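You operate a simulated robot arm through the tools that you are given. There is no shell and no other tool. Be economical: measure what you need, move in short steps, check, and stop when the job is done.

You run a simulated robot arm. Do the job below in one go: nothing can be reset, and whatever is moved stays where it is left.

## Task
Put things in order on the top of the washer unit. At the end: the brown round brush stands where the green dough piece stood; the red jar stands where the purple canister (marked "RAISINS") stood; the purple canister is on the black iron trivet; the green dough piece stands where the red jar stood; whatever was shut is shut again. Leave all else as you found it, and nothing knocked over. Set down upright: purple canister.

The check looks at the end state, three seconds after you hand in, the way a careful person would. Anything else that was tipped, shoved, dropped, spilled or broken makes it a failure.

## Robot
A 7-joint arm with a two-finger parallel gripper, fixed in place. Base frame: the origin is at the foot of the arm, x ahead of it, y to its left, z up; the work surface is at about z = 920. Units: mm, rad, N and s.
With the tool pointing down near the work surface it reaches from about 240 to 680 mm from the base axis. Its first joint turns from -1.152 to 1.152 rad. Payload 2.4 kg.
The TCP is the grasp point between the finger pads, 30 mm short of the fingertips. In the tool frame z runs along the fingers and y along their closing line. Largest opening 94 mm; finger width 28, thickness 10; the body of the gripper, 50 by 96 mm, starts 55 mm behind the TCP.
Orientation is that of the tool frame in the base frame, as a unit quaternion [w, x, y, z]. With the fingers straight down and closing along the base's y, the tool's x points along the base's -x, its y along +y and its z along -z.

## Interface
- The arm moves only by the tool play_rows. Its argument "rows" is a list that holds one entry, the list of rows, each a list of 7 numbers: the shift along the base's x, y, z in units of 200 mm (1.0 is 200 mm), then the turn, a rotation vector about the base's x, y, z in units of 90 degrees (1.0 is 90 degrees), then the closure, from 0 (fully open) to 1 (shut). In form: [[[x, y, z, rx, ry, rz, fingers], ...]]. A call has 1 to 12 rows; each row is the pose to reach, as a shift and turn from the pose commanded when the call began. A call with a number of a shift or a turn outside -1 to 1 is refused whole. A row lasts 0.2 s, in which the tool goes at most 50 mm and 0.15 rad; a call with a longer step from one row to the next is refused whole, and so is a gripper value outside its range. A pose out of reach is approached as far as the arm can. The call stops where the force on the tool passes 40 N (or 10 N more than at its start, if that is more) or the arm is blocked; 0.2 s more then pass. Each finger travels about 153 mm/s and halts on what it meets, pressing with about 26 N; the grip force reading is that of the motor and also rises with nothing between the fingers. The clock runs only during rows and for 0.2 s after the last one: add rows that repeat a pose to give the fingers time. It gives the time, the measured TCP pose, the force on the tool (base axes), the opening and the grip force at its end, in the units of the frame above (readings bear some noise), with the torque about the TCP (base axes, N m) and any sound that the robot's microphone picked up, and new pictures: "views" is both (left out), scene, wrist or none.
- Cameras (640 x 400 px; columns grow to the right, rows downward): "scene" is fixed at [44.4, 480.6, 1444]; the picture's right is [-0.68, -0.74, 0.00], its down [-0.42, 0.39, -0.82] and it looks along [0.60, -0.55, -0.57] (base axes); focal length 276 px, centre (320, 200). "wrist" rides on the gripper at [76, 14, -103] in the tool frame; the picture's right is [-0.18, 0.98, 0.00], its down [-0.75, -0.14, -0.64] and it looks along [-0.63, -0.12, 0.77] (tool axes); focal length 243 px, centre (320, 200). There is no depth. A picture from a camera that has moved, and an enlarged one, comes with that camera's place and axes in the base frame and with its lens.
- zoom(camera, box): a new picture of the part [left, top, right, bottom] of that camera's present view, enlarged. No time passes.
- sign_off(): hands the job in; it is judged then, once.

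Go step by step. Nothing tells you positions but the pictures and the camera data: compare them with the known pose of the tool, close in by small moves and look again before you grip or let go. The budget is 120 turns and 200 pictures, counting those below and the enlarged ones. Unless the task says otherwise, let go and move clear before handing in, and close with one line.

The tools are called after "Call:" by a JSON object that holds its "fn" and its "kwargs". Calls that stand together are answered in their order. play_rows: Moves the arm, as the interface text tells. Its arguments: {"type":"object","properties":{"rows":{"type":"array","items":{"type":"array","items":{"type":"array","items":{"type":"number"}}}},"views":{"type":"string","enum":["both","scene","wrist","none"]}},"required":["rows"]} The other tools are called the same way: zoom (camera, box) takes an enlarged picture of a part of a camera's view; sign_off () hands the job in.

At the start:

```text
time: 0.0
position: [304.1, 186.8, 1290.9]
ee_rot: [-0.001, 0.0, 1.0, -0.001]
force: [0.2, -0.6, -0.1]
wrist_torque: [0.01, 0.01, 0.01]
width: 94.1
gripper_force: 0.1
```

scene: 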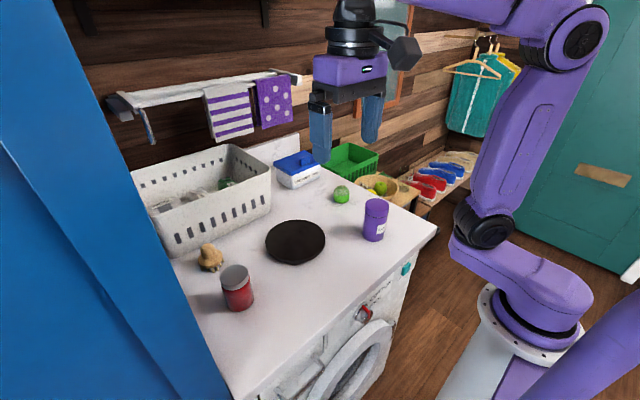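
wrist: 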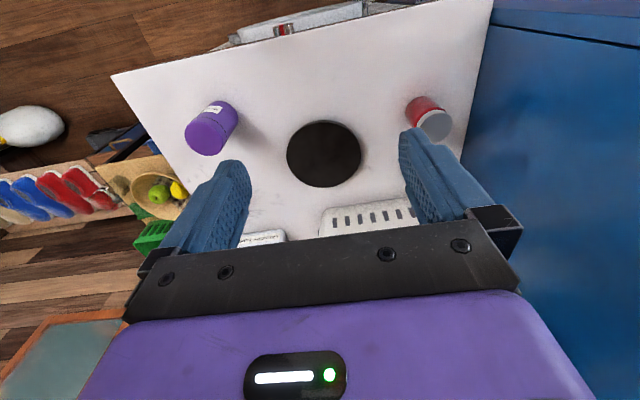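

I see the washer top with a red jar, a purple canister, a black trivet, a brown lump and a small green object. I'll zoom in to identify each one.

Call:
{"fn": "zoom", "kwargs": {"camera": "scene", "box": [180, 220, 340, 320]}}

Call:
{"fn": "zoom", "kwargs": {"camera": "scene", "box": [260, 140, 420, 240]}}

Call:
{"fn": "zoom", "kwargs": {"camera": "scene", "box": [120, 130, 280, 230]}}

```text
4.00 times, centred on (260, 270) of scene
camera zoom: at [44.4, 480.6, 1444.0], right [-0.68, -0.74, 0.0], down [-0.42, 0.39, -0.82], along [0.6, -0.55, -0.57], focal length 1102 px, centre (560, -80)
```

zoom: 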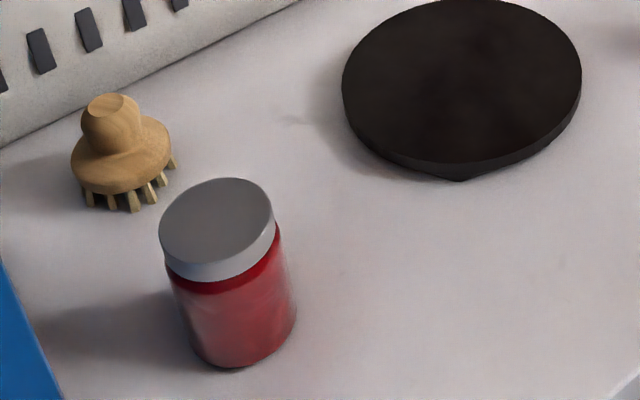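

```text
4.00 times, centred on (340, 190) of scene
camera zoom: at [44.4, 480.6, 1444.0], right [-0.68, -0.74, 0.0], down [-0.42, 0.39, -0.82], along [0.6, -0.55, -0.57], focal length 1102 px, centre (240, 240)
```

zoom: 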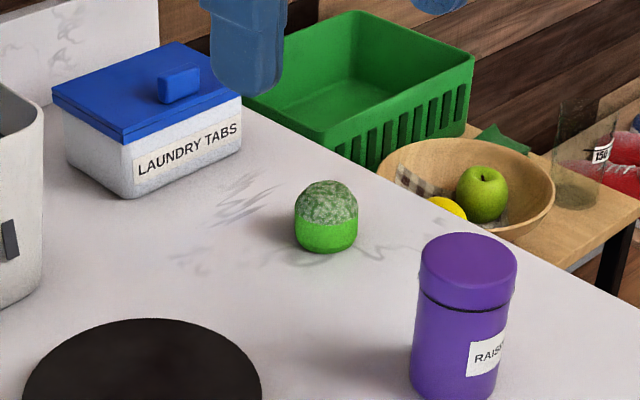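

```text
4.00 times, centred on (200, 180) of scene
camera zoom: at [44.4, 480.6, 1444.0], right [-0.68, -0.74, 0.0], down [-0.42, 0.39, -0.82], along [0.6, -0.55, -0.57], focal length 1102 px, centre (800, 280)
```

zoom: 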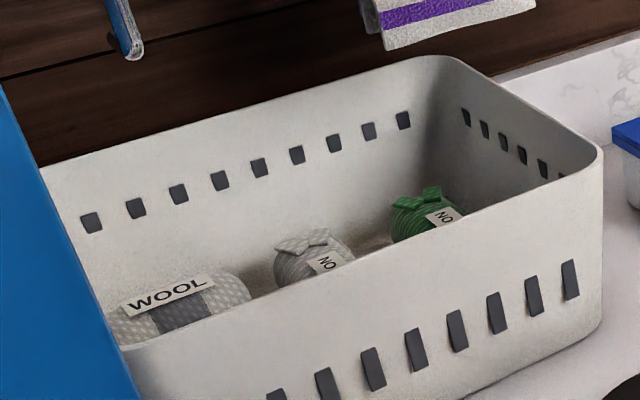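

The brush (roughly 565,370), jar (425,366), canister (365,-16), green dough (550,-81) and trivet (483,169) are located. I'll move above the canister first and look with the wrist camera.

Call:
{"fn": "play_rows", "kwargs": {"rows": [[[0.05, -0.2, -0.1, 0, 0, 0, 0], [0.1, -0.4, -0.2, 0, 0, 0, 0], [0.17, -0.6, -0.3, 0, 0, 0, 0], [0.23, -0.8, -0.45, 0, 0, 0, 0], [0.3, -0.95, -0.6, 0, 0, 0, 0], [0.3, -1.0, -0.75, 0, 0, 0, 0], [0.3, -1.0, -0.75, 0, 0, 0, 0]]]}}

```text
refused: row 4 steps farther than a row can; nothing moved
```

The 4th step was slightly too long, so I'll use finer steps.

Call:
{"fn": "play_rows", "kwargs": {"rows": [[[0.05, -0.17, -0.12, 0, 0, 0, 0], [0.1, -0.34, -0.24, 0, 0, 0, 0], [0.15, -0.51, -0.36, 0, 0, 0, 0], [0.2, -0.68, -0.48, 0, 0, 0, 0], [0.25, -0.85, -0.6, 0, 0, 0, 0], [0.3, -1.0, -0.72, 0, 0, 0, 0], [0.3, -1.0, -0.75, 0, 0, 0, 0]]]}}

```text
time: 1.6
position: [364.7, -12.1, 1140.2]
ee_rot: [0.0, -0.001, 1.0, 0.0]
force: [0.5, 0.1, 0.3]
wrist_torque: [0.0, -0.01, 0.0]
width: 94.0
gripper_force: 0.0
camera wrist: at [289.0, 0.5, 1243.8], right [0.18, 0.98, 0.0], down [0.75, -0.14, 0.64], along [0.63, -0.12, -0.77], focal length 243 px, centre (320, 200)
```

scene: 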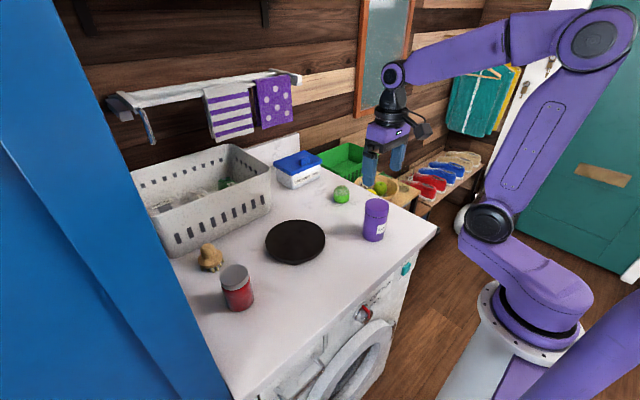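
wrist: 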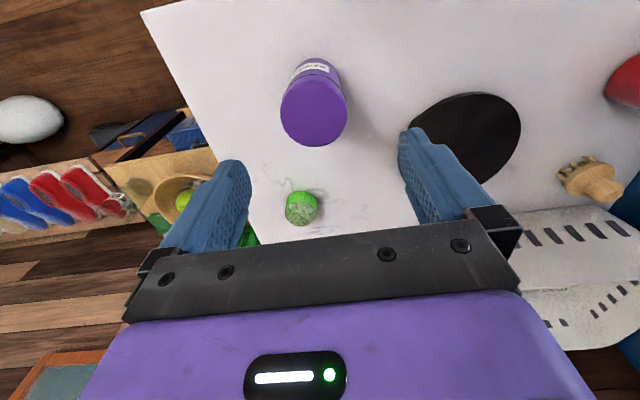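

The canister axis is at about (362,-17), with its top near z=1033. I'll lower around it with the fingers open.

Call:
{"fn": "play_rows", "kwargs": {"rows": [[[-0.013, -0.025, -0.15, 0, 0, 0, 0], [-0.013, -0.025, -0.3, 0, 0, 0, 0], [-0.013, -0.025, -0.45, 0, 0, 0, 0], [-0.013, -0.025, -0.6, 0, 0, 0, 0], [-0.013, -0.025, -0.74, 0, 0, 0, 0], [-0.013, -0.025, -0.74, 0, 0, 0, 0]]]}}

Call:
{"fn": "zoom", "kwargs": {"camera": "scene", "box": [310, 140, 470, 240]}}

```text
time: 3.0
position: [361.5, -18.1, 992.3]
ee_rot: [-0.001, 0.0, 1.0, 0.0]
force: [0.0, 0.5, -0.5]
wrist_torque: [0.0, -0.01, 0.01]
width: 93.9
gripper_force: 0.0
camera wrist: at [285.9, -4.8, 1096.8], right [0.18, 0.98, 0.0], down [0.75, -0.14, 0.64], along [0.63, -0.12, -0.77], focal length 243 px, centre (320, 200)
```

scene: 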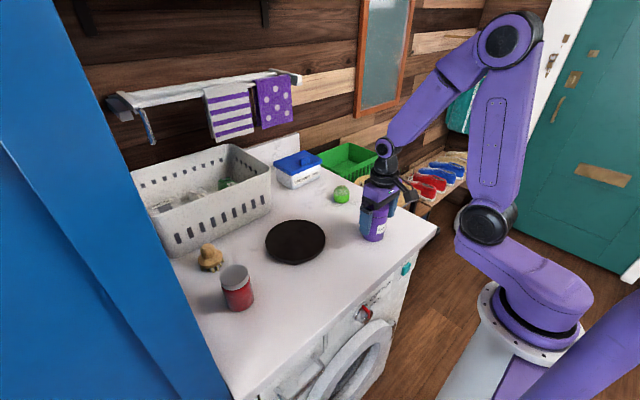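
wrist: 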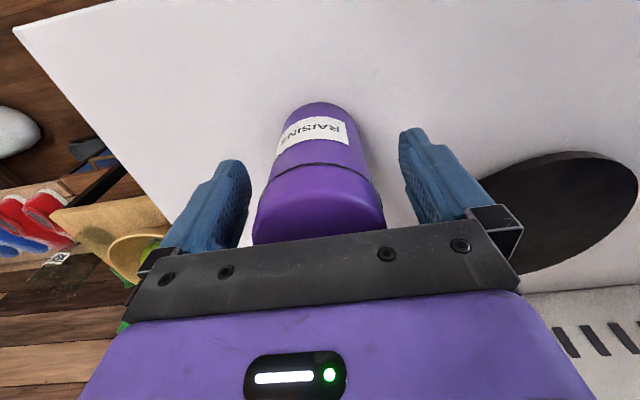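

```text
4.00 times, centred on (390, 190) of scene
camera zoom: at [44.4, 480.6, 1444.0], right [-0.68, -0.74, 0.0], down [-0.42, 0.39, -0.82], along [0.6, -0.55, -0.57], focal length 1102 px, centre (40, 240)
```

zoom: 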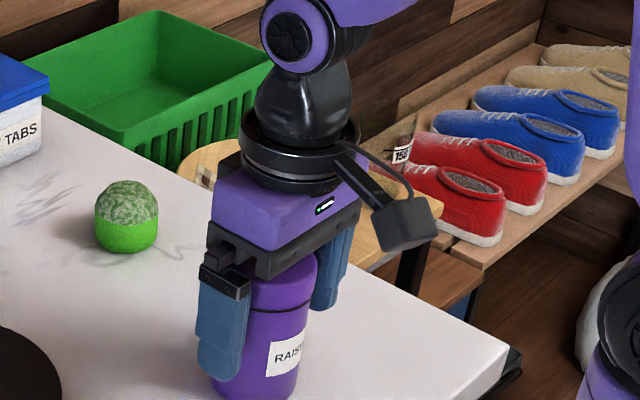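

The fingers straddle the canister evenly, so I'll close and check the grip before lifting.

Call:
{"fn": "play_rows", "kwargs": {"rows": [[[0, 0, 0, 0, 0, 0, 0.25], [0, 0, 0, 0, 0, 0, 0.5], [0, 0, 0, 0, 0, 0, 0.5], [0, 0, 0, 0, 0, 0, 0.6]]], "views": "wrist"}}

```text
time: 4.0
position: [361.9, -19.1, 993.9]
ee_rot: [0.0, 0.0, 1.0, 0.0]
force: [0.0, -0.1, -0.3]
wrist_torque: [-0.01, -0.01, 0.03]
width: 65.3
gripper_force: 26.2
camera wrist: at [286.0, -4.9, 1097.1], right [0.18, 0.98, 0.0], down [0.75, -0.14, 0.64], along [0.63, -0.12, -0.77], focal length 243 px, centre (320, 200)
```

wrist: 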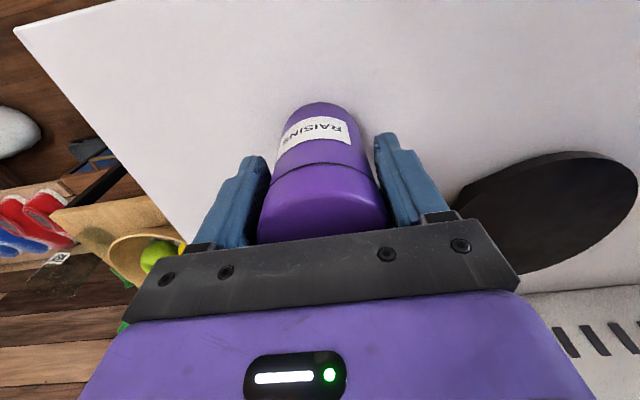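

It's gripped at 65 mm. I'll lift 80 mm and move toward the trivet.

Call:
{"fn": "play_rows", "kwargs": {"rows": [[[0, 0, 0.1, 0, 0, 0, 0.6], [0, 0, 0.25, 0, 0, 0, 0.6], [0, 0, 0.4, 0, 0, 0, 0.6], [0.1, 0.18, 0.4, 0, 0, 0, 0.6], [0.2, 0.36, 0.4, 0, 0, 0, 0.6], [0.3, 0.54, 0.4, 0, 0, 0, 0.6], [0.4, 0.72, 0.4, 0, 0, 0, 0.6], [0.5, 0.88, 0.4, 0, 0, 0, 0.6], [0.56, 0.93, 0.4, 0, 0, 0, 0.6], [0.56, 0.93, 0.4, 0, 0, 0, 0.6]]]}}

Call:
{"fn": "zoom", "kwargs": {"camera": "scene", "box": [230, 180, 390, 280]}}

```text
time: 6.2
position: [471.9, 167.4, 1073.6]
ee_rot: [0.0, 0.0, 1.0, -0.001]
force: [-0.4, 0.2, -2.5]
wrist_torque: [0.0, 0.04, 0.02]
width: 60.0
gripper_force: 25.7
camera wrist: at [396.7, 181.3, 1177.2], right [0.18, 0.98, 0.0], down [0.75, -0.14, 0.64], along [0.63, -0.12, -0.77], focal length 243 px, centre (320, 200)
```

scene: 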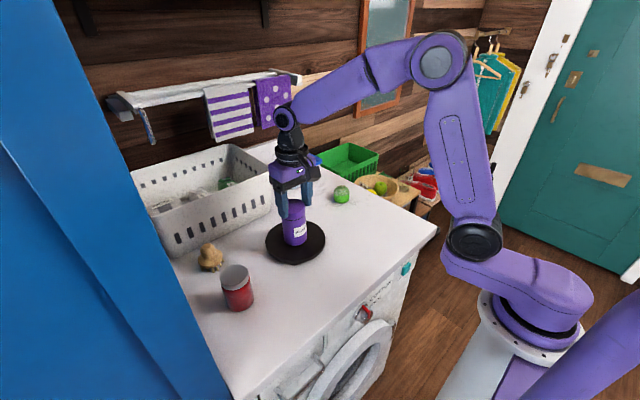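
wrist: 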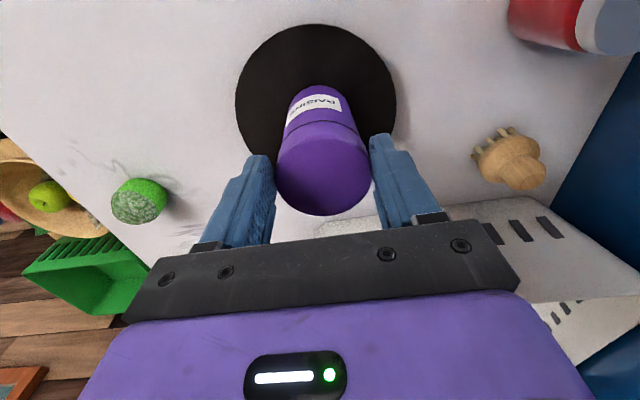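

```text
4.00 times, centred on (310, 230) of scene
camera zoom: at [44.4, 480.6, 1444.0], right [-0.68, -0.74, 0.0], down [-0.42, 0.39, -0.82], along [0.6, -0.55, -0.57], focal length 1102 px, centre (360, 80)
```

zoom: 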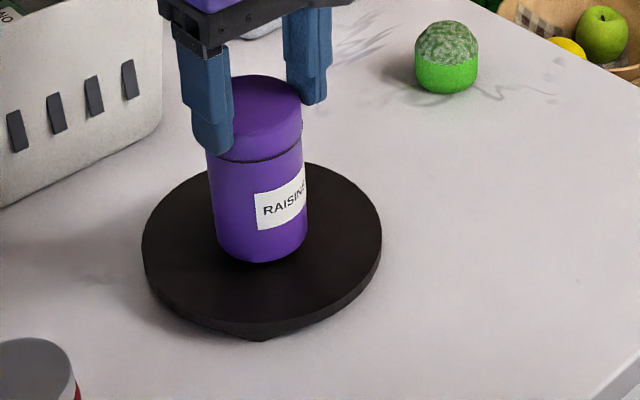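

The canister seems to have slid down in the grip while being lifted, but it's upright and centred over the trivet. I'll lower gently until it makes contact.

Call:
{"fn": "play_rows", "kwargs": {"rows": [[[0, 0, -0.02, 0, 0, 0, 0.6], [0, 0, -0.04, 0, 0, 0, 0.6], [0, 0, -0.05, 0, 0, 0, 0.6]]], "views": "none"}}

Call:
{"fn": "zoom", "kwargs": {"camera": "scene", "box": [250, 190, 346, 250]}}

```text
time: 7.0
position: [474.2, 167.1, 1064.2]
ee_rot: [0.001, 0.0, 1.0, 0.0]
force: [-4.0, -5.0, 14.5]
wrist_torque: [-0.19, 0.26, 0.03]
width: 60.0
gripper_force: 25.9
```

```text
6.67 times, centred on (298, 220) of scene
camera zoom: at [44.0, 480.4, 1444.1], right [-0.68, -0.74, 0.0], down [-0.42, 0.39, -0.82], along [0.6, -0.55, -0.57], focal length 1837 px, centre (467, 67)
```

zoom: 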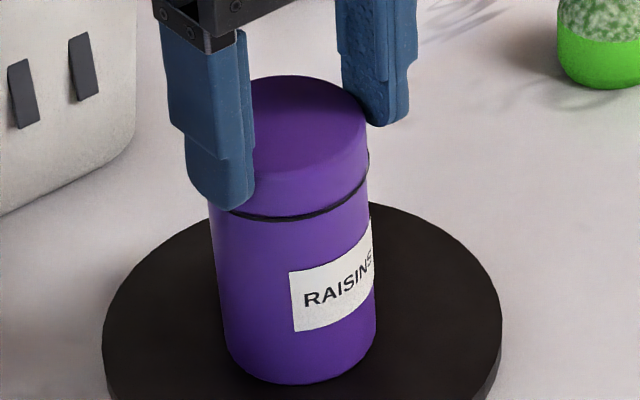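

It's now resting on the trivet (about 17 N up). I'll relieve the pressure slightly and open.

Call:
{"fn": "play_rows", "kwargs": {"rows": [[[0, 0, 0.01, 0, 0, 0, 0.6], [0, 0, 0.01, 0, 0, 0, 0.3], [0, 0, 0.01, 0, 0, 0, 0.1], [0, 0, 0.01, 0, 0, 0, 0], [0, 0, 0.15, 0, 0, 0, 0], [0, 0, 0.35, 0, 0, 0, 0]]]}}

Call:
{"fn": "zoom", "kwargs": {"camera": "scene", "box": [230, 180, 390, 280]}}

```text
time: 8.4
position: [475.1, 169.1, 1133.1]
ee_rot: [0.0, 0.0, 1.0, 0.0]
force: [0.4, 0.9, -0.2]
wrist_torque: [0.04, -0.03, -0.01]
width: 94.1
gripper_force: 0.1
camera wrist: at [399.3, 182.7, 1236.9], right [0.18, 0.98, 0.0], down [0.75, -0.14, 0.64], along [0.63, -0.12, -0.77], focal length 243 px, centre (320, 200)
```

scene: 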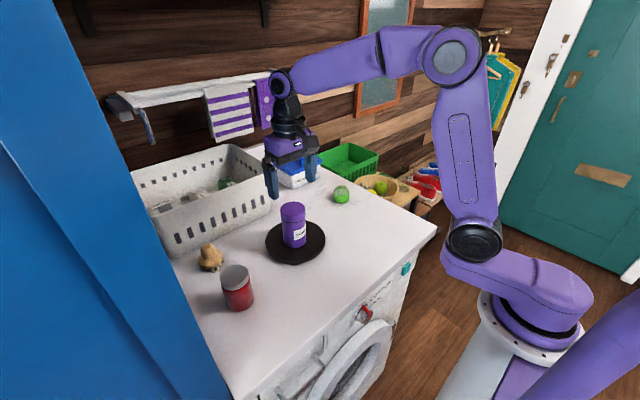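
wrist: 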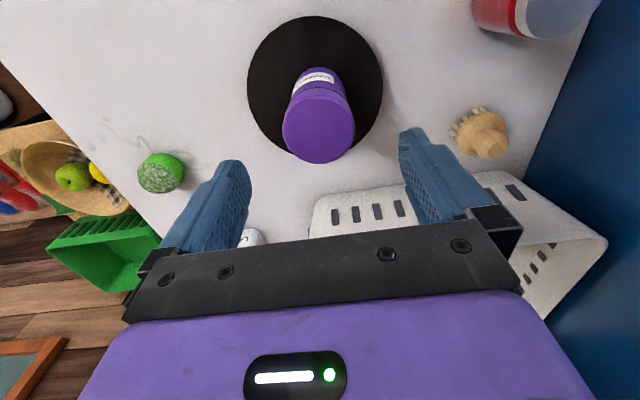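

```text
4.00 times, centred on (310, 230) of scene
camera zoom: at [44.3, 480.6, 1444.0], right [-0.68, -0.74, 0.0], down [-0.42, 0.39, -0.82], along [0.6, -0.55, -0.57], focal length 1102 px, centre (360, 80)
```

zoom: 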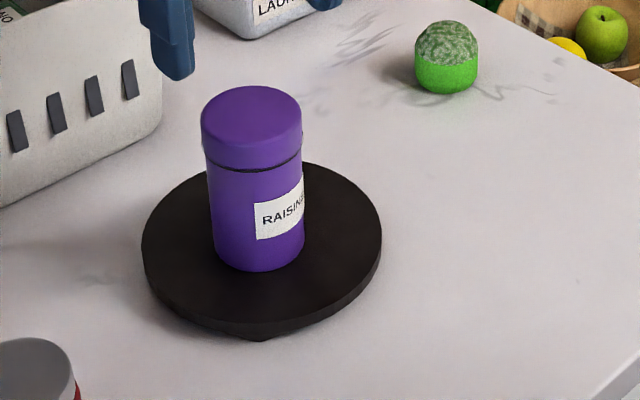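

The canister stands upright, centred on the trivet. Next I'll move above the red jar.

Call:
{"fn": "play_rows", "kwargs": {"rows": [[[-0.05, 0.2, 0, 0, 0, 0, 0], [-0.1, 0.4, 0, 0, 0, 0, 0], [-0.15, 0.6, 0, 0, 0, 0, 0], [-0.2, 0.8, 0, 0, 0, 0, 0], [-0.25, 0.98, 0, 0, 0, 0, 0], [-0.25, 0.98, 0, 0, 0, 0, 0]]]}}

```text
time: 9.8
position: [424.0, 363.9, 1134.0]
ee_rot: [0.0, 0.0, 1.0, 0.0]
force: [-0.4, 0.1, 0.4]
wrist_torque: [0.01, -0.04, 0.02]
width: 93.9
gripper_force: 0.0
camera wrist: at [347.4, 377.5, 1237.5], right [0.18, 0.98, 0.0], down [0.75, -0.14, 0.64], along [0.63, -0.12, -0.77], focal length 243 px, centre (320, 200)
```

scene: 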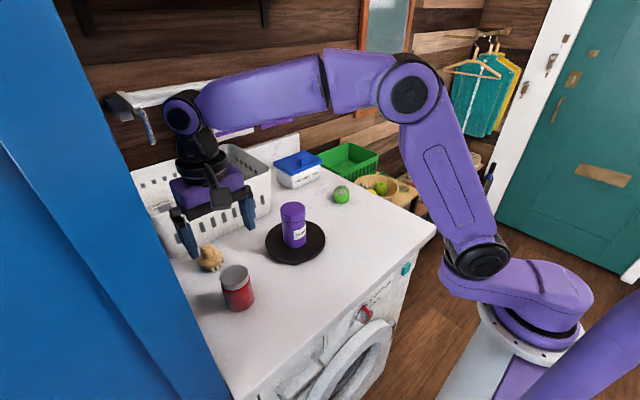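
wrist: 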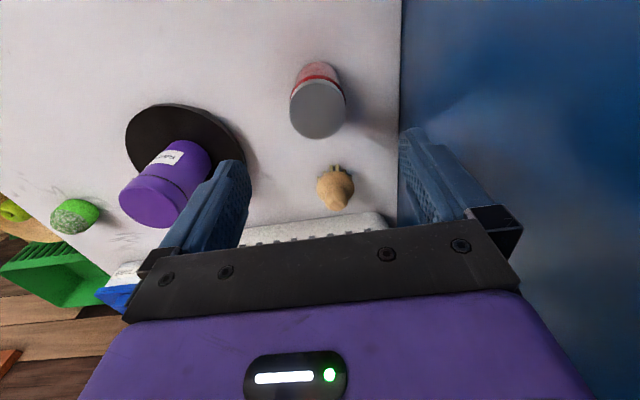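

The jar axis is at about (422,360). I'll descend around it.

Call:
{"fn": "play_rows", "kwargs": {"rows": [[[-0.01, -0.02, -0.15, 0, 0, 0, 0], [-0.01, -0.02, -0.3, 0, 0, 0, 0], [-0.01, -0.02, -0.45, 0, 0, 0, 0], [-0.01, -0.02, -0.6, 0, 0, 0, 0], [-0.01, -0.02, -0.72, 0, 0, 0, 0], [-0.01, -0.02, -0.8, 0, 0, 0, 0], [-0.01, -0.02, -0.8, 0, 0, 0, 0]]]}}

Call:
{"fn": "zoom", "kwargs": {"camera": "scene", "box": [160, 220, 320, 320]}}

```text
time: 11.4
position: [420.9, 359.4, 974.1]
ee_rot: [0.0, 0.0, 1.0, 0.001]
force: [-0.8, -0.4, 0.2]
wrist_torque: [0.03, 0.03, -0.01]
width: 94.0
gripper_force: 0.2
camera wrist: at [345.6, 373.2, 1076.5], right [0.18, 0.98, 0.0], down [0.75, -0.14, 0.64], along [0.63, -0.12, -0.77], focal length 243 px, centre (320, 200)
```

scene: 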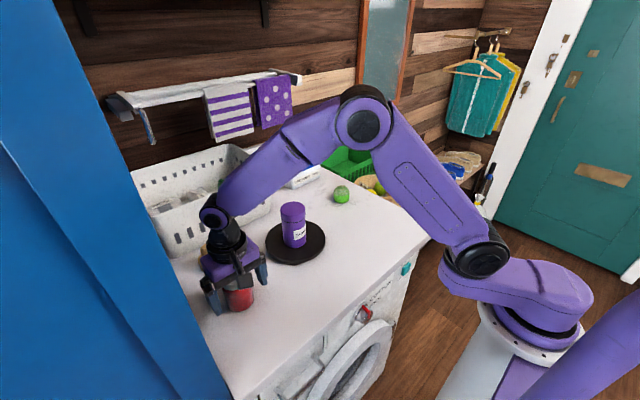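
wrist: 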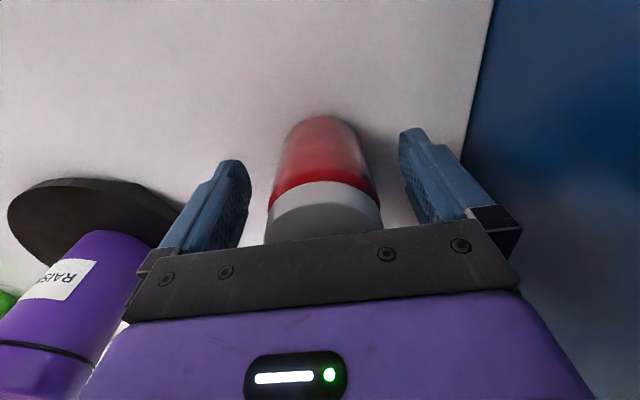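

```text
4.00 times, centred on (240, 270) of scene
camera zoom: at [44.4, 480.6, 1444.0], right [-0.68, -0.74, 0.0], down [-0.42, 0.39, -0.82], along [0.6, -0.55, -0.57], focal length 1102 px, centre (640, -80)
```

zoom: 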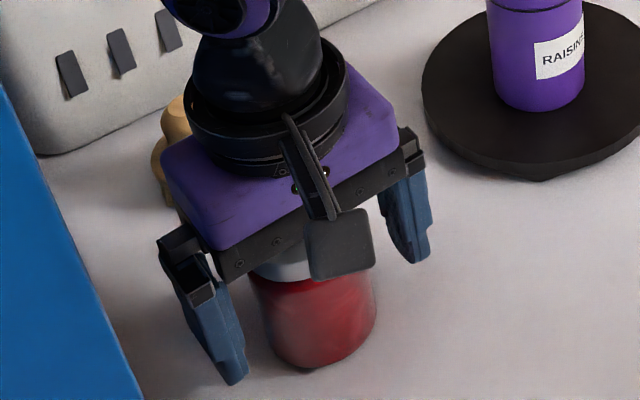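

The fingers straddle the jar, so I'll grip and test with a small, slow lift.

Call:
{"fn": "play_rows", "kwargs": {"rows": [[[0, 0, 0, 0, 0, 0, 0.3], [0, 0, 0, 0, 0, 0, 0.6], [0, 0, 0, 0, 0, 0, 0.8], [0, 0, 0, 0, 0, 0, 0.8], [0, 0, 0.05, 0, 0, 0, 0.8], [0, 0, 0.1, 0, 0, 0, 0.8], [0, 0, 0.15, 0, 0, 0, 0.8], [0, 0, 0.2, 0, 0, 0, 0.8]]]}}

Call:
{"fn": "zoom", "kwargs": {"camera": "scene", "box": [160, 220, 320, 320]}}

```text
time: 13.2
position: [421.2, 359.1, 1012.7]
ee_rot: [0.0, 0.0, 1.0, 0.001]
force: [0.3, -0.2, -2.5]
wrist_torque: [-0.04, 0.05, 0.01]
width: 61.1
gripper_force: 26.3
camera wrist: at [345.2, 373.4, 1116.5], right [0.18, 0.98, 0.0], down [0.75, -0.14, 0.64], along [0.63, -0.12, -0.77], focal length 243 px, centre (320, 200)
```

scene: 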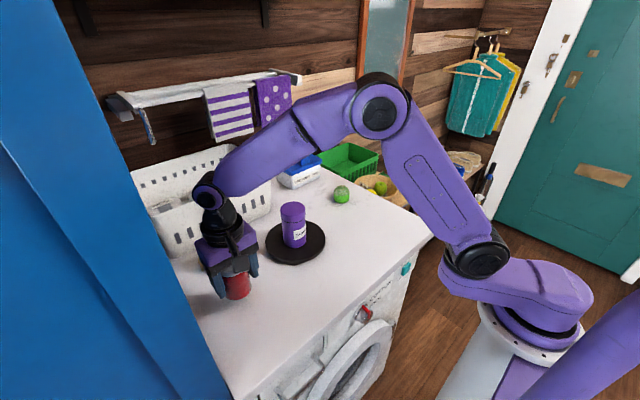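
wrist: 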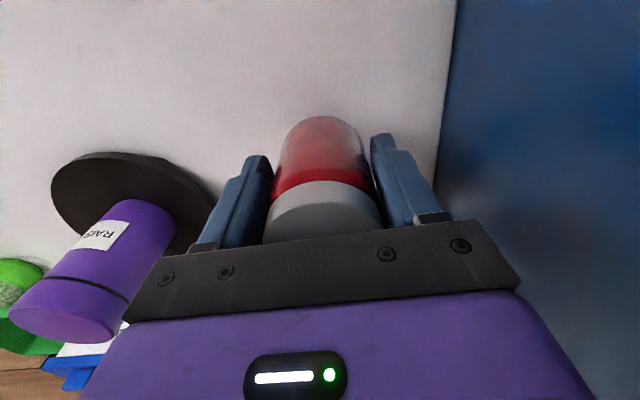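

```text
4.00 times, centred on (240, 270) of scene
camera zoom: at [44.4, 480.6, 1444.0], right [-0.68, -0.74, 0.0], down [-0.42, 0.39, -0.82], along [0.6, -0.55, -0.57], focal length 1102 px, centre (640, -80)
```

zoom: 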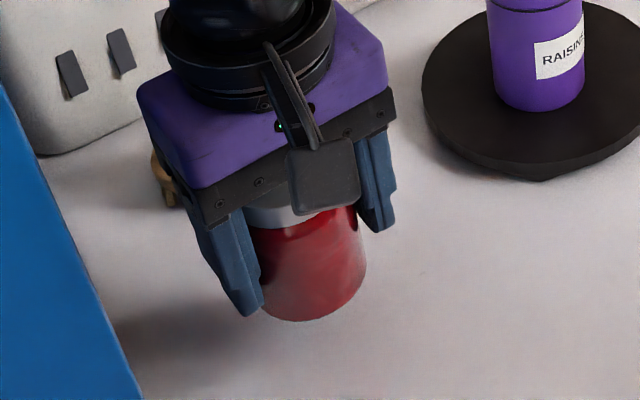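

The jar is held firmly with no slip. I'll move it out around the trivet side toward the canister's old spot.

Call:
{"fn": "play_rows", "kwargs": {"rows": [[[-0.1, 0, 0.15, 0, 0, 0, 0.8], [-0.3, -0.05, 0.2, 0, 0, 0, 0.8], [-0.35, -0.22, 0.2, 0, 0, 0, 0.8], [-0.35, -0.42, 0.2, 0, 0, 0, 0.8], [-0.35, -0.62, 0.2, 0, 0, 0, 0.8], [-0.35, -0.82, 0.2, 0, 0, 0, 0.8], [-0.35, -1.0, 0.2, 0, 0, 0, 0.8]]], "views": "none"}}

Call:
{"fn": "play_rows", "kwargs": {"rows": [[[0, -0.2, 0, 0, 0, 0, 0.8], [0, -0.4, 0, 0, 0, 0, 0.8], [0.02, -0.6, 0, 0, 0, 0, 0.8], [0.04, -0.77, 0, 0, 0, 0, 0.8], [0.05, -0.88, 0, 0, 0, 0, 0.8], [0.05, -0.88, 0, 0, 0, 0, 0.8]]]}}

```text
time: 14.8
position: [352.2, 162.1, 1053.4]
ee_rot: [0.0, -0.001, 1.0, 0.0]
force: [-0.2, 0.1, -3.6]
wrist_torque: [-0.01, 0.0, -0.02]
width: 61.2
gripper_force: 26.4
```

```text
time: 16.2
position: [361.9, -12.8, 1050.9]
ee_rot: [0.0, 0.0, 1.0, 0.0]
force: [0.2, -0.2, -3.0]
wrist_torque: [-0.03, 0.02, 0.01]
width: 61.4
gripper_force: 25.8
camera wrist: at [286.3, -1.1, 1154.1], right [0.18, 0.98, 0.0], down [0.75, -0.14, 0.64], along [0.63, -0.12, -0.77], focal length 243 px, centre (320, 200)
```

scene: 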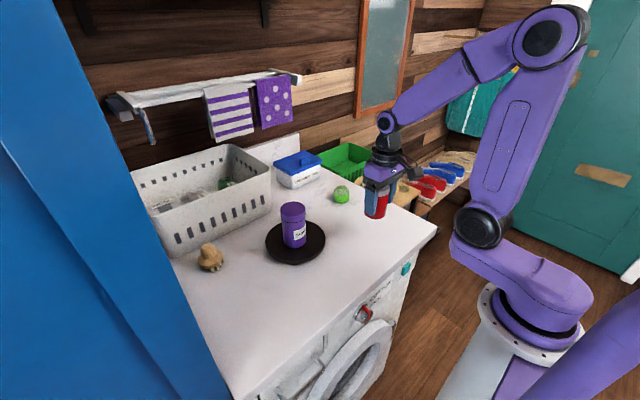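
wrist: 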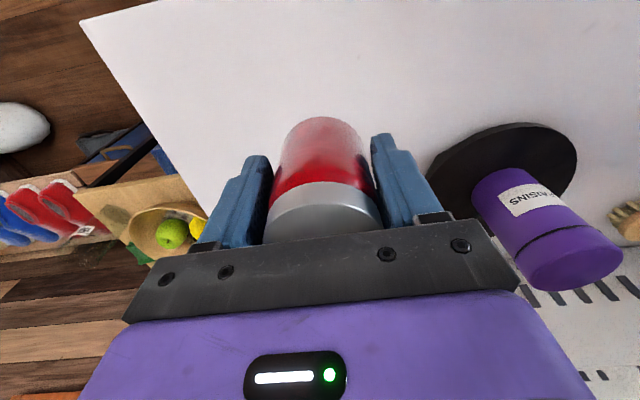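

I'm over the canister's old spot. I'll lower the jar slowly to its grasp height.

Call:
{"fn": "play_rows", "kwargs": {"rows": [[[0, -0.01, -0.15, 0, 0, 0, 0.8], [0, -0.01, -0.27, 0, 0, 0, 0.8], [0, -0.01, -0.34, 0, 0, 0, 0.8], [0, -0.01, -0.37, 0, 0, 0, 0.8], [0, -0.01, -0.385, 0, 0, 0, 0.8], [0, -0.01, -0.395, 0, 0, 0, 0.8], [0, -0.01, -0.395, 0, 0, 0, 0.8]]]}}

Call:
{"fn": "zoom", "kwargs": {"camera": "scene", "box": [310, 170, 470, 270]}}

```text
time: 17.8
position: [361.3, -18.7, 974.5]
ee_rot: [0.001, 0.001, 1.0, 0.001]
force: [0.5, 0.7, -2.6]
wrist_torque: [-0.03, 0.0, 0.0]
width: 61.1
gripper_force: 26.1
camera wrist: at [286.2, -4.8, 1077.6], right [0.18, 0.98, 0.0], down [0.75, -0.14, 0.64], along [0.63, -0.12, -0.77], focal length 243 px, centre (320, 200)
```

scene: 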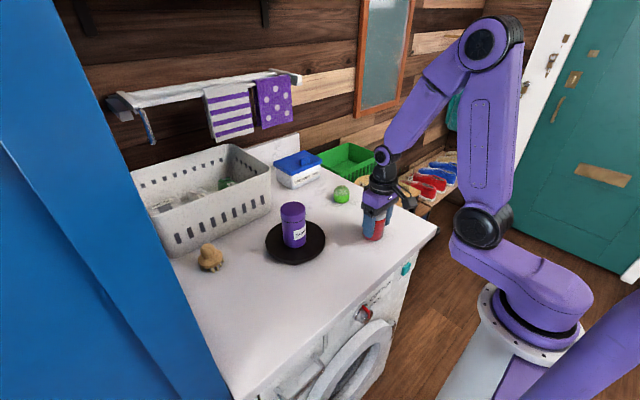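
wrist: 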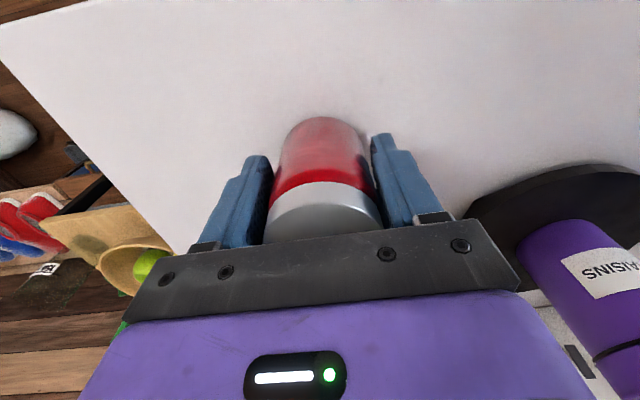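

```text
4.00 times, centred on (390, 220) of scene
camera zoom: at [44.4, 480.6, 1444.0], right [-0.68, -0.74, 0.0], down [-0.42, 0.39, -0.82], along [0.6, -0.55, -0.57], focal length 1102 px, centre (40, 120)
```

zoom: 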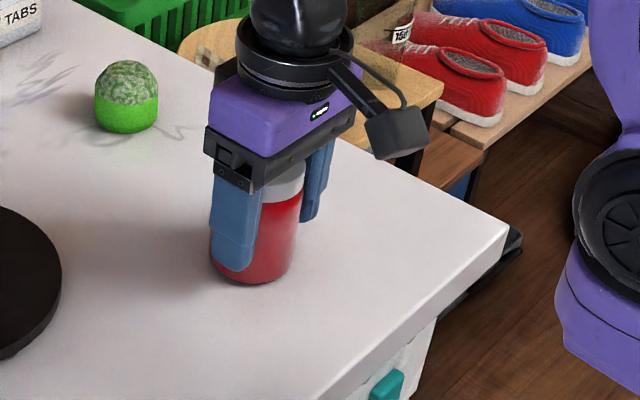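

Almost down; the force shows no contact yet. I'll lower in 1 mm steps, then release and rise.

Call:
{"fn": "play_rows", "kwargs": {"rows": [[[0, 0, -0.005, 0, 0, 0, 0.8], [0, 0, -0.01, 0, 0, 0, 0.8], [0, 0, -0.015, 0, 0, 0, 0.8]]], "views": "none"}}

```text
time: 18.6
position: [361.3, -18.4, 971.9]
ee_rot: [0.002, 0.0, 1.0, 0.0]
force: [-1.7, -0.8, 16.1]
wrist_torque: [-0.04, -0.2, -0.14]
width: 61.6
gripper_force: 26.2
```

The jar is touching down. I'll open and withdraw upward.

Call:
{"fn": "play_rows", "kwargs": {"rows": [[[0, 0, 0.005, 0, 0, 0, 0.8], [0, 0, 0.005, 0, 0, 0, 0.5], [0, 0, 0.005, 0, 0, 0, 0.1], [0, 0, 0.005, 0, 0, 0, 0], [0, 0, 0.15, 0, 0, 0, 0], [0, 0, 0.35, 0, 0, 0, 0], [0, 0, 0.55, 0, 0, 0, 0], [0, 0, 0.75, 0, 0, 0, 0]]]}}

Call:
{"fn": "zoom", "kwargs": {"camera": "scene", "box": [310, 170, 470, 270]}}

```text
time: 20.4
position: [361.6, -18.3, 1124.4]
ee_rot: [0.0, 0.0, 1.0, -0.001]
force: [0.0, -0.2, 0.1]
wrist_torque: [0.05, -0.02, 0.01]
width: 94.1
gripper_force: 0.1
camera wrist: at [286.8, -5.5, 1228.5], right [0.18, 0.98, 0.0], down [0.75, -0.14, 0.64], along [0.63, -0.12, -0.77], focal length 243 px, centre (320, 200)
```

scene: 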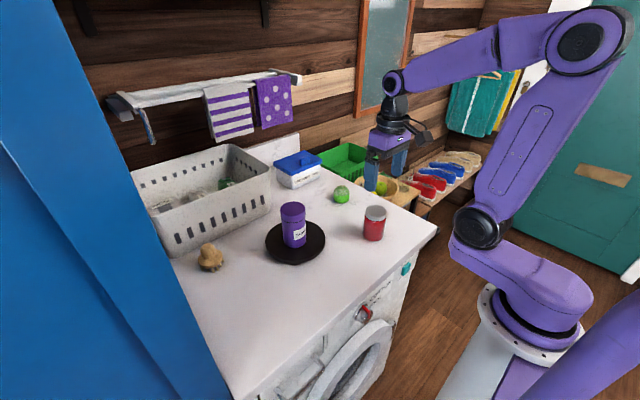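
wrist: 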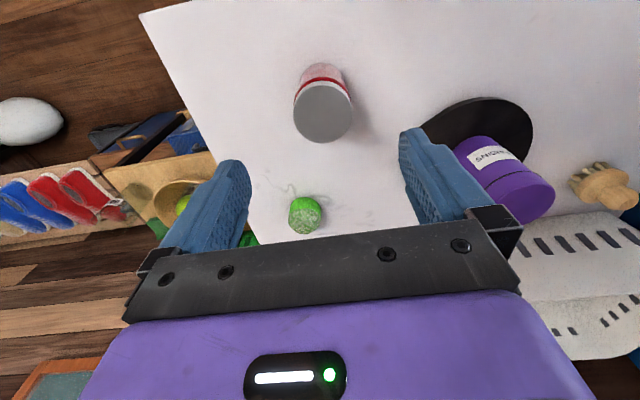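

```text
4.00 times, centred on (390, 220) of scene
camera zoom: at [44.3, 480.6, 1444.0], right [-0.68, -0.74, 0.0], down [-0.42, 0.39, -0.82], along [0.6, -0.55, -0.57], focal length 1102 px, centre (40, 120)
```

zoom: 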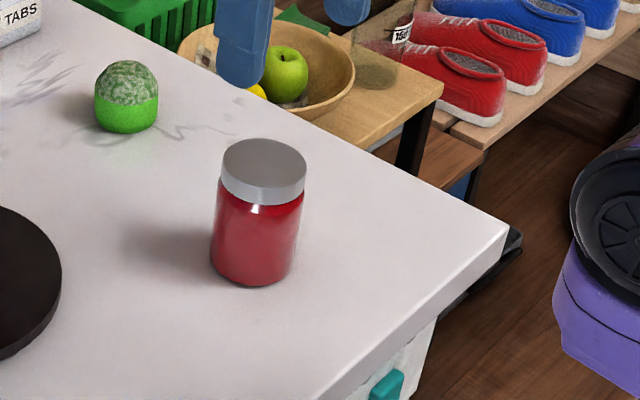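

The jar matches the canister's former footprint. Next is the green dough, so I'll move above (548,-80).

Call:
{"fn": "play_rows", "kwargs": {"rows": [[[0.2, -0.05, 0, 0, 0, 0, 0], [0.4, -0.1, 0, 0, 0, 0, 0], [0.6, -0.2, -0.05, 0, 0, 0, 0], [0.78, -0.28, -0.15, 0, 0, 0, 0], [0.93, -0.31, -0.25, 0, 0, 0, 0], [0.93, -0.31, -0.25, 0, 0, 0, 0], [0.93, -0.31, -0.25, 0, 0, 0, 0]]]}}

Call:
{"fn": "zoom", "kwargs": {"camera": "wrist", "box": [240, 60, 400, 160]}}

```text
time: 22.0
position: [545.5, -79.1, 1070.9]
ee_rot: [0.0, 0.001, 1.0, 0.001]
force: [-0.2, 1.2, 0.3]
wrist_torque: [0.01, 0.0, 0.02]
width: 93.9
gripper_force: 0.0
camera wrist: at [471.1, -65.6, 1174.8], right [0.18, 0.98, 0.0], down [0.75, -0.14, 0.64], along [0.63, -0.12, -0.77], focal length 243 px, centre (320, 200)
```

scene: 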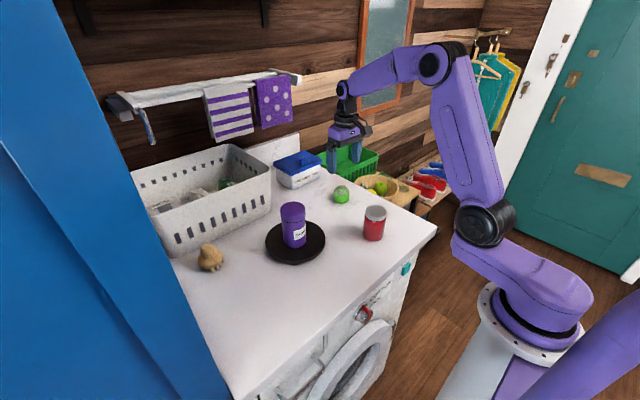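
wrist: 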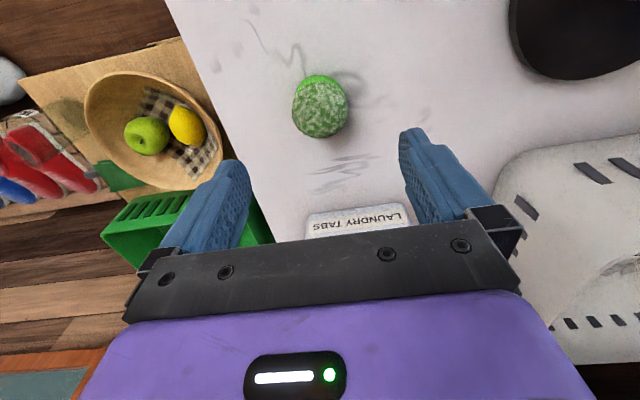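

```text
4.00 times, centred on (320, 110) of wrist
camera zoom: at [471.1, -65.6, 1174.8], right [0.18, 0.98, 0.0], down [0.75, -0.14, 0.64], along [0.63, -0.12, -0.77], focal length 970 px, centre (320, 560)
```

zoom: 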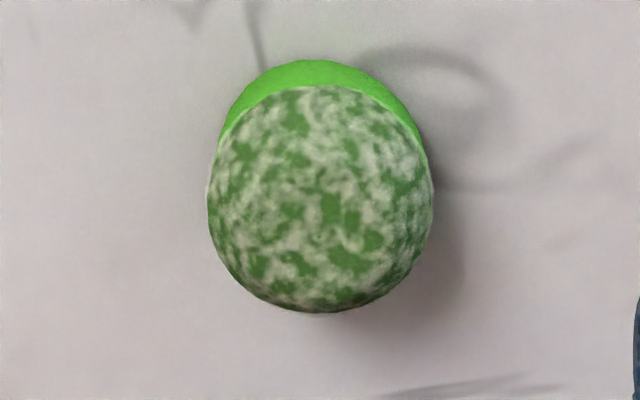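

The dough is centred near (549,-80.5) and about 52 mm wide. I'll descend with the fingertips just above the surface.

Call:
{"fn": "play_rows", "kwargs": {"rows": [[[0.015, -0.005, -0.15, 0, 0, 0, 0], [0.015, -0.005, -0.3, 0, 0, 0, 0], [0.015, -0.005, -0.42, 0, 0, 0, 0], [0.015, -0.005, -0.52, 0, 0, 0, 0], [0.015, -0.005, -0.57, 0, 0, 0, 0], [0.015, -0.005, -0.57, 0, 0, 0, 0]]]}}

Call:
{"fn": "zoom", "kwargs": {"camera": "scene", "box": [290, 140, 418, 220]}}

```text
time: 23.4
position: [550.3, -78.7, 958.4]
ee_rot: [0.0, 0.0, 1.0, 0.0]
force: [0.6, -0.3, -0.1]
wrist_torque: [0.02, 0.02, 0.02]
width: 94.1
gripper_force: 0.1
camera wrist: at [474.0, -65.1, 1060.7], right [0.18, 0.98, 0.0], down [0.75, -0.14, 0.64], along [0.63, -0.12, -0.77], focal length 243 px, centre (320, 200)
```

scene: 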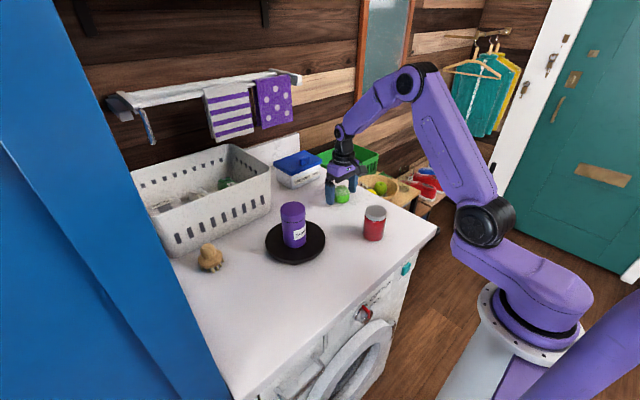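
wrist: 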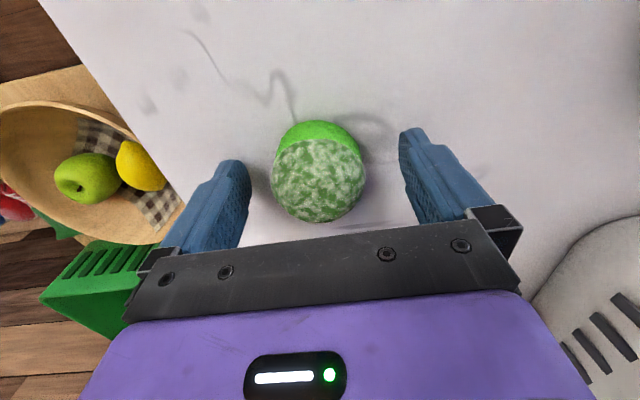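

```text
5.00 times, centred on (354, 180) of scene
camera zoom: at [44.4, 480.6, 1444.0], right [-0.68, -0.74, 0.0], down [-0.42, 0.39, -0.82], along [0.6, -0.55, -0.57], focal length 1378 px, centre (150, 300)
```

zoom: 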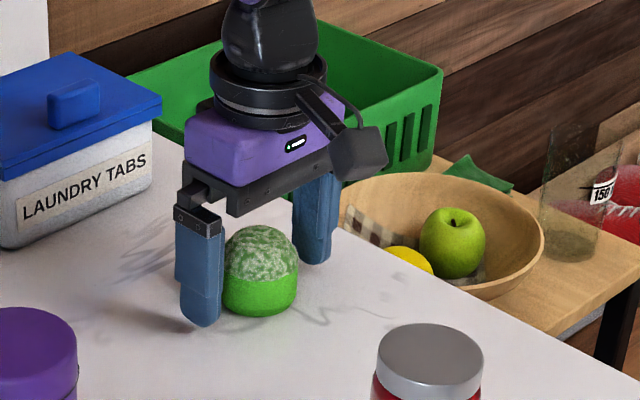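

The dough is centred between the fingers. I'll close gently in stages, watching the width and force.

Call:
{"fn": "play_rows", "kwargs": {"rows": [[[0, -0.008, 0, 0, 0, 0, 0.2], [0, -0.008, 0, 0, 0, 0, 0.4], [0, -0.008, 0, 0, 0, 0, 0.45], [0, -0.008, 0, 0, 0, 0, 0.47]]], "views": "wrist"}}

```text
time: 24.4
position: [549.9, -80.0, 957.7]
ee_rot: [0.0, -0.001, 1.0, 0.001]
force: [1.3, -0.1, 0.1]
wrist_torque: [0.03, 0.03, -0.02]
width: 51.7
gripper_force: 25.5
camera wrist: at [474.5, -67.6, 1061.2], right [0.18, 0.98, 0.0], down [0.75, -0.14, 0.64], along [0.63, -0.12, -0.77], focal length 243 px, centre (320, 200)
```

wrist: 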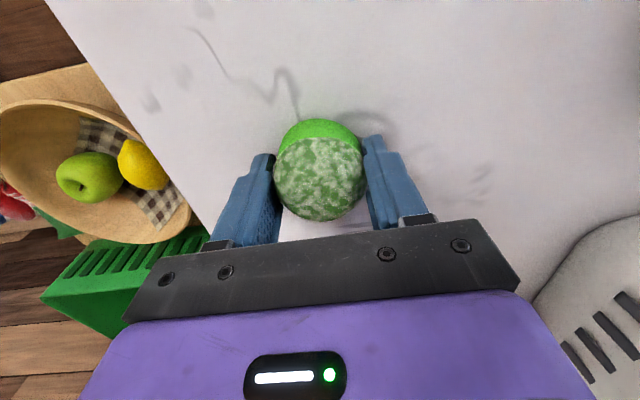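

It's held at 51.7 mm. I'll lift it slowly, then raise it above everything.

Call:
{"fn": "play_rows", "kwargs": {"rows": [[[0, 0, 0.04, 0, 0, 0, 0.5], [0, 0, 0.1, 0, 0, 0, 0.5], [0, 0, 0.2, 0, 0, 0, 0.5], [0, 0, 0.35, 0, 0, 0, 0.5], [0, 0, 0.5, 0, 0, 0, 0.5], [0, 0, 0.68, 0, 0, 0, 0.5], [0, 0, 0.86, 0, 0, 0, 0.5]]]}}

```text
time: 26.0
position: [551.4, -81.3, 1128.2]
ee_rot: [0.001, 0.0, 1.0, 0.001]
force: [-1.1, 1.1, -1.2]
wrist_torque: [-0.01, -0.01, 0.0]
width: 51.4
gripper_force: 25.8
camera wrist: at [476.0, -68.2, 1231.6], right [0.18, 0.98, 0.0], down [0.75, -0.14, 0.64], along [0.63, -0.12, -0.77], focal length 243 px, centre (320, 200)
```

scene: 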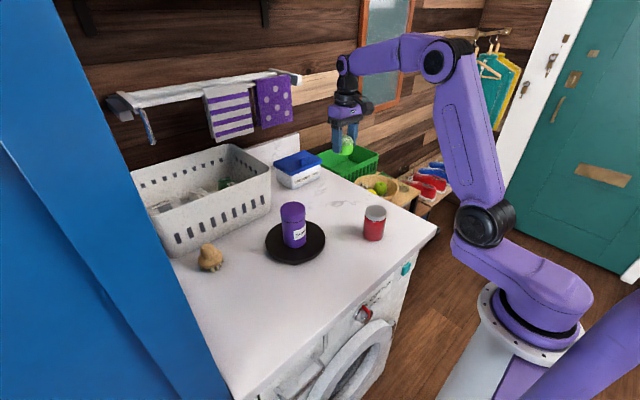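
wrist: 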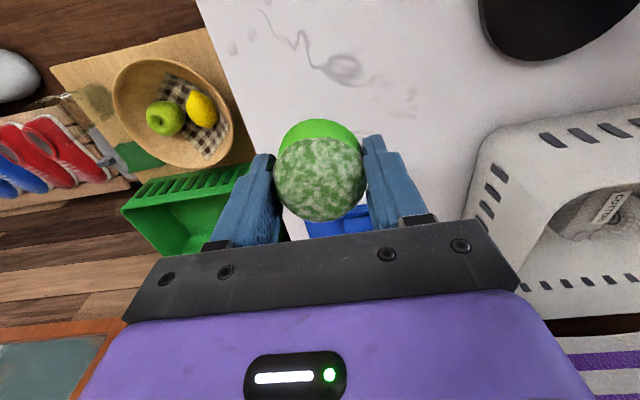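

It's held without slip. I'll carry it high over to the jar's old spot.

Call:
{"fn": "play_rows", "kwargs": {"rows": [[[-0.06, 0.2, 0, 0, 0, 0, 0.5], [-0.12, 0.4, 0, 0, 0, 0, 0.5], [-0.18, 0.6, 0, 0, 0, 0, 0.5], [-0.24, 0.8, 0, 0, 0, 0, 0.5], [-0.3, 1.0, 0, 0, 0, 0, 0.5]]], "views": "none"}}

Call:
{"fn": "play_rows", "kwargs": {"rows": [[[-0.06, 0.2, 0, 0, 0, 0, 0.5], [-0.12, 0.4, 0, 0, 0, 0, 0.5], [-0.18, 0.6, 0, 0, 0, 0, 0.5], [-0.24, 0.8, 0, 0, 0, 0, 0.5], [-0.3, 1.0, 0, 0, 0, 0, 0.5]]], "views": "none"}}

Call:
{"fn": "play_rows", "kwargs": {"rows": [[[-0.03, 0.15, -0.05, 0, 0, 0, 0.5], [-0.04, 0.204, -0.2, 0, 0, 0, 0.5], [-0.04, 0.204, -0.4, 0, 0, 0, 0.5], [-0.04, 0.204, -0.6, 0, 0, 0, 0.5], [-0.04, 0.204, -0.6, 0, 0, 0, 0.5]]]}}

```text
time: 27.2
position: [489.9, 120.4, 1131.9]
ee_rot: [0.0, 0.001, 1.0, -0.001]
force: [0.8, -1.5, -1.4]
wrist_torque: [-0.01, 0.02, 0.0]
width: 51.2
gripper_force: 25.9
```

```text
time: 28.4
position: [434.8, 317.8, 1131.2]
ee_rot: [0.0, 0.0, 1.0, 0.0]
force: [0.6, 0.0, -1.2]
wrist_torque: [0.0, 0.0, 0.0]
width: 51.4
gripper_force: 26.4
```

```text
time: 29.6
position: [421.9, 360.0, 1005.5]
ee_rot: [-0.001, 0.0, 1.0, 0.0]
force: [0.1, -0.3, -1.4]
wrist_torque: [0.0, 0.0, 0.0]
width: 51.5
gripper_force: 25.6
camera wrist: at [345.9, 373.7, 1108.8], right [0.18, 0.98, 0.0], down [0.75, -0.14, 0.64], along [0.63, -0.12, -0.77], focal length 243 px, centre (320, 200)
```

scene: 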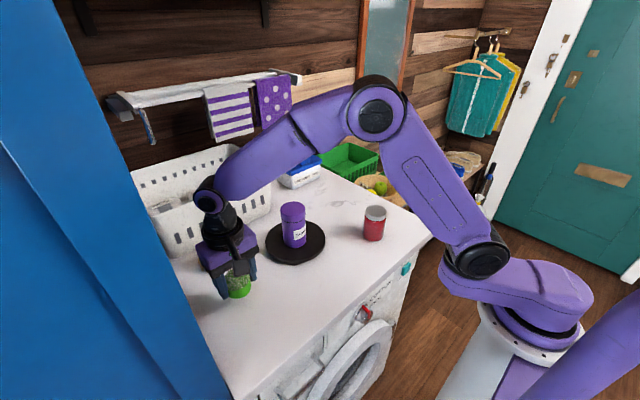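
wrist: 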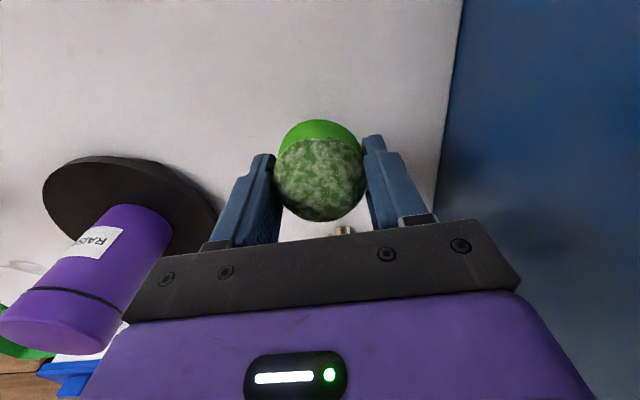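

I'm over the jar's old spot. I'll lower slowly to the height where the dough was gripped.

Call:
{"fn": "play_rows", "kwargs": {"rows": [[[0, 0, -0.1, 0, 0, 0, 0.5], [0, 0, -0.18, 0, 0, 0, 0.5], [0, 0, -0.225, 0, 0, 0, 0.5], [0, 0, -0.235, 0, 0, 0, 0.5], [0, 0, -0.245, 0, 0, 0, 0.5]]], "views": "none"}}

```text
time: 30.8
position: [423.3, 357.6, 960.4]
ee_rot: [0.001, -0.001, 1.0, 0.0]
force: [-0.3, -0.1, -1.7]
wrist_torque: [0.0, 0.01, 0.03]
width: 51.5
gripper_force: 25.9
```

Call:
{"fn": "play_rows", "kwargs": {"rows": [[[0, 0, -0.006, 0, 0, 0, 0.5], [0, 0, -0.012, 0, 0, 0, 0.5], [0, 0, -0.018, 0, 0, 0, 0.5]]], "views": "none"}}

```text
time: 31.6
position: [421.4, 359.6, 956.6]
ee_rot: [0.002, -0.001, 1.0, 0.001]
force: [-2.5, -3.1, 12.3]
wrist_torque: [-0.11, 0.09, 0.0]
width: 51.3
gripper_force: 25.9
```

The dough is touching the surface. I'll release and rise.

Call:
{"fn": "play_rows", "kwargs": {"rows": [[[0, 0, 0.005, 0, 0, 0, 0.45], [0, 0, 0.005, 0, 0, 0, 0.2], [0, 0, 0.005, 0, 0, 0, 0], [0, 0, 0.005, 0, 0, 0, 0], [0, 0, 0.15, 0, 0, 0, 0], [0, 0, 0.35, 0, 0, 0, 0], [0, 0, 0.55, 0, 0, 0, 0], [0, 0, 0.75, 0, 0, 0, 0]]]}}

Call:
{"fn": "zoom", "kwargs": {"camera": "scene", "box": [180, 220, 340, 320]}}

```text
time: 33.4
position: [422.1, 356.1, 1110.1]
ee_rot: [-0.001, -0.001, 1.0, 0.0]
force: [0.1, 0.1, 0.3]
wrist_torque: [0.0, 0.02, 0.03]
width: 94.0
gripper_force: 0.0
camera wrist: at [347.3, 368.8, 1212.0], right [0.18, 0.98, 0.0], down [0.75, -0.14, 0.64], along [0.63, -0.12, -0.77], focal length 243 px, centre (320, 200)
```

scene: 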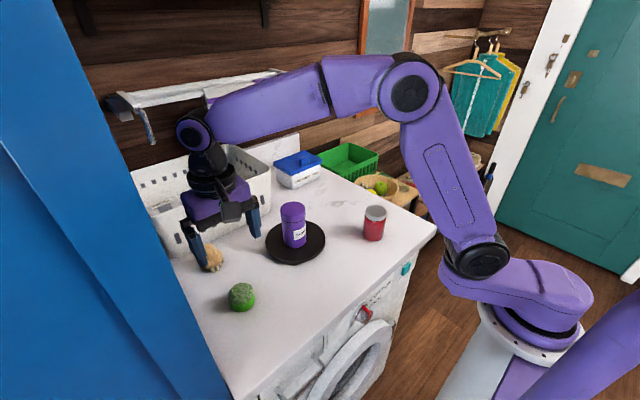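
wrist: 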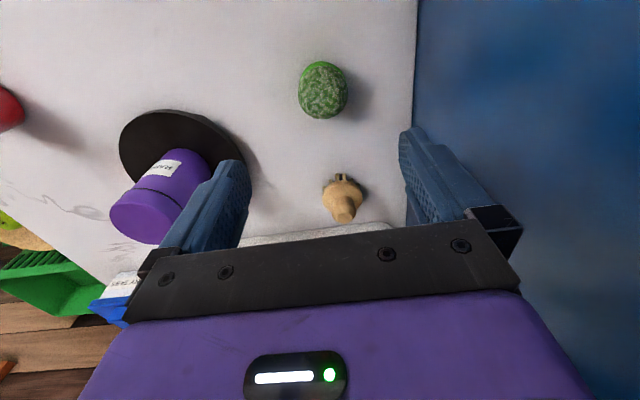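

```text
4.00 times, centred on (260, 270) of scene
camera zoom: at [44.3, 480.6, 1444.0], right [-0.68, -0.74, 0.0], down [-0.42, 0.39, -0.82], along [0.6, -0.55, -0.57], focal length 1102 px, centre (560, -80)
```

zoom: 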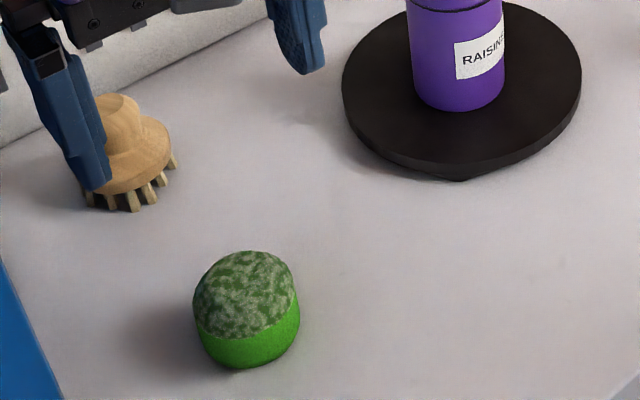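

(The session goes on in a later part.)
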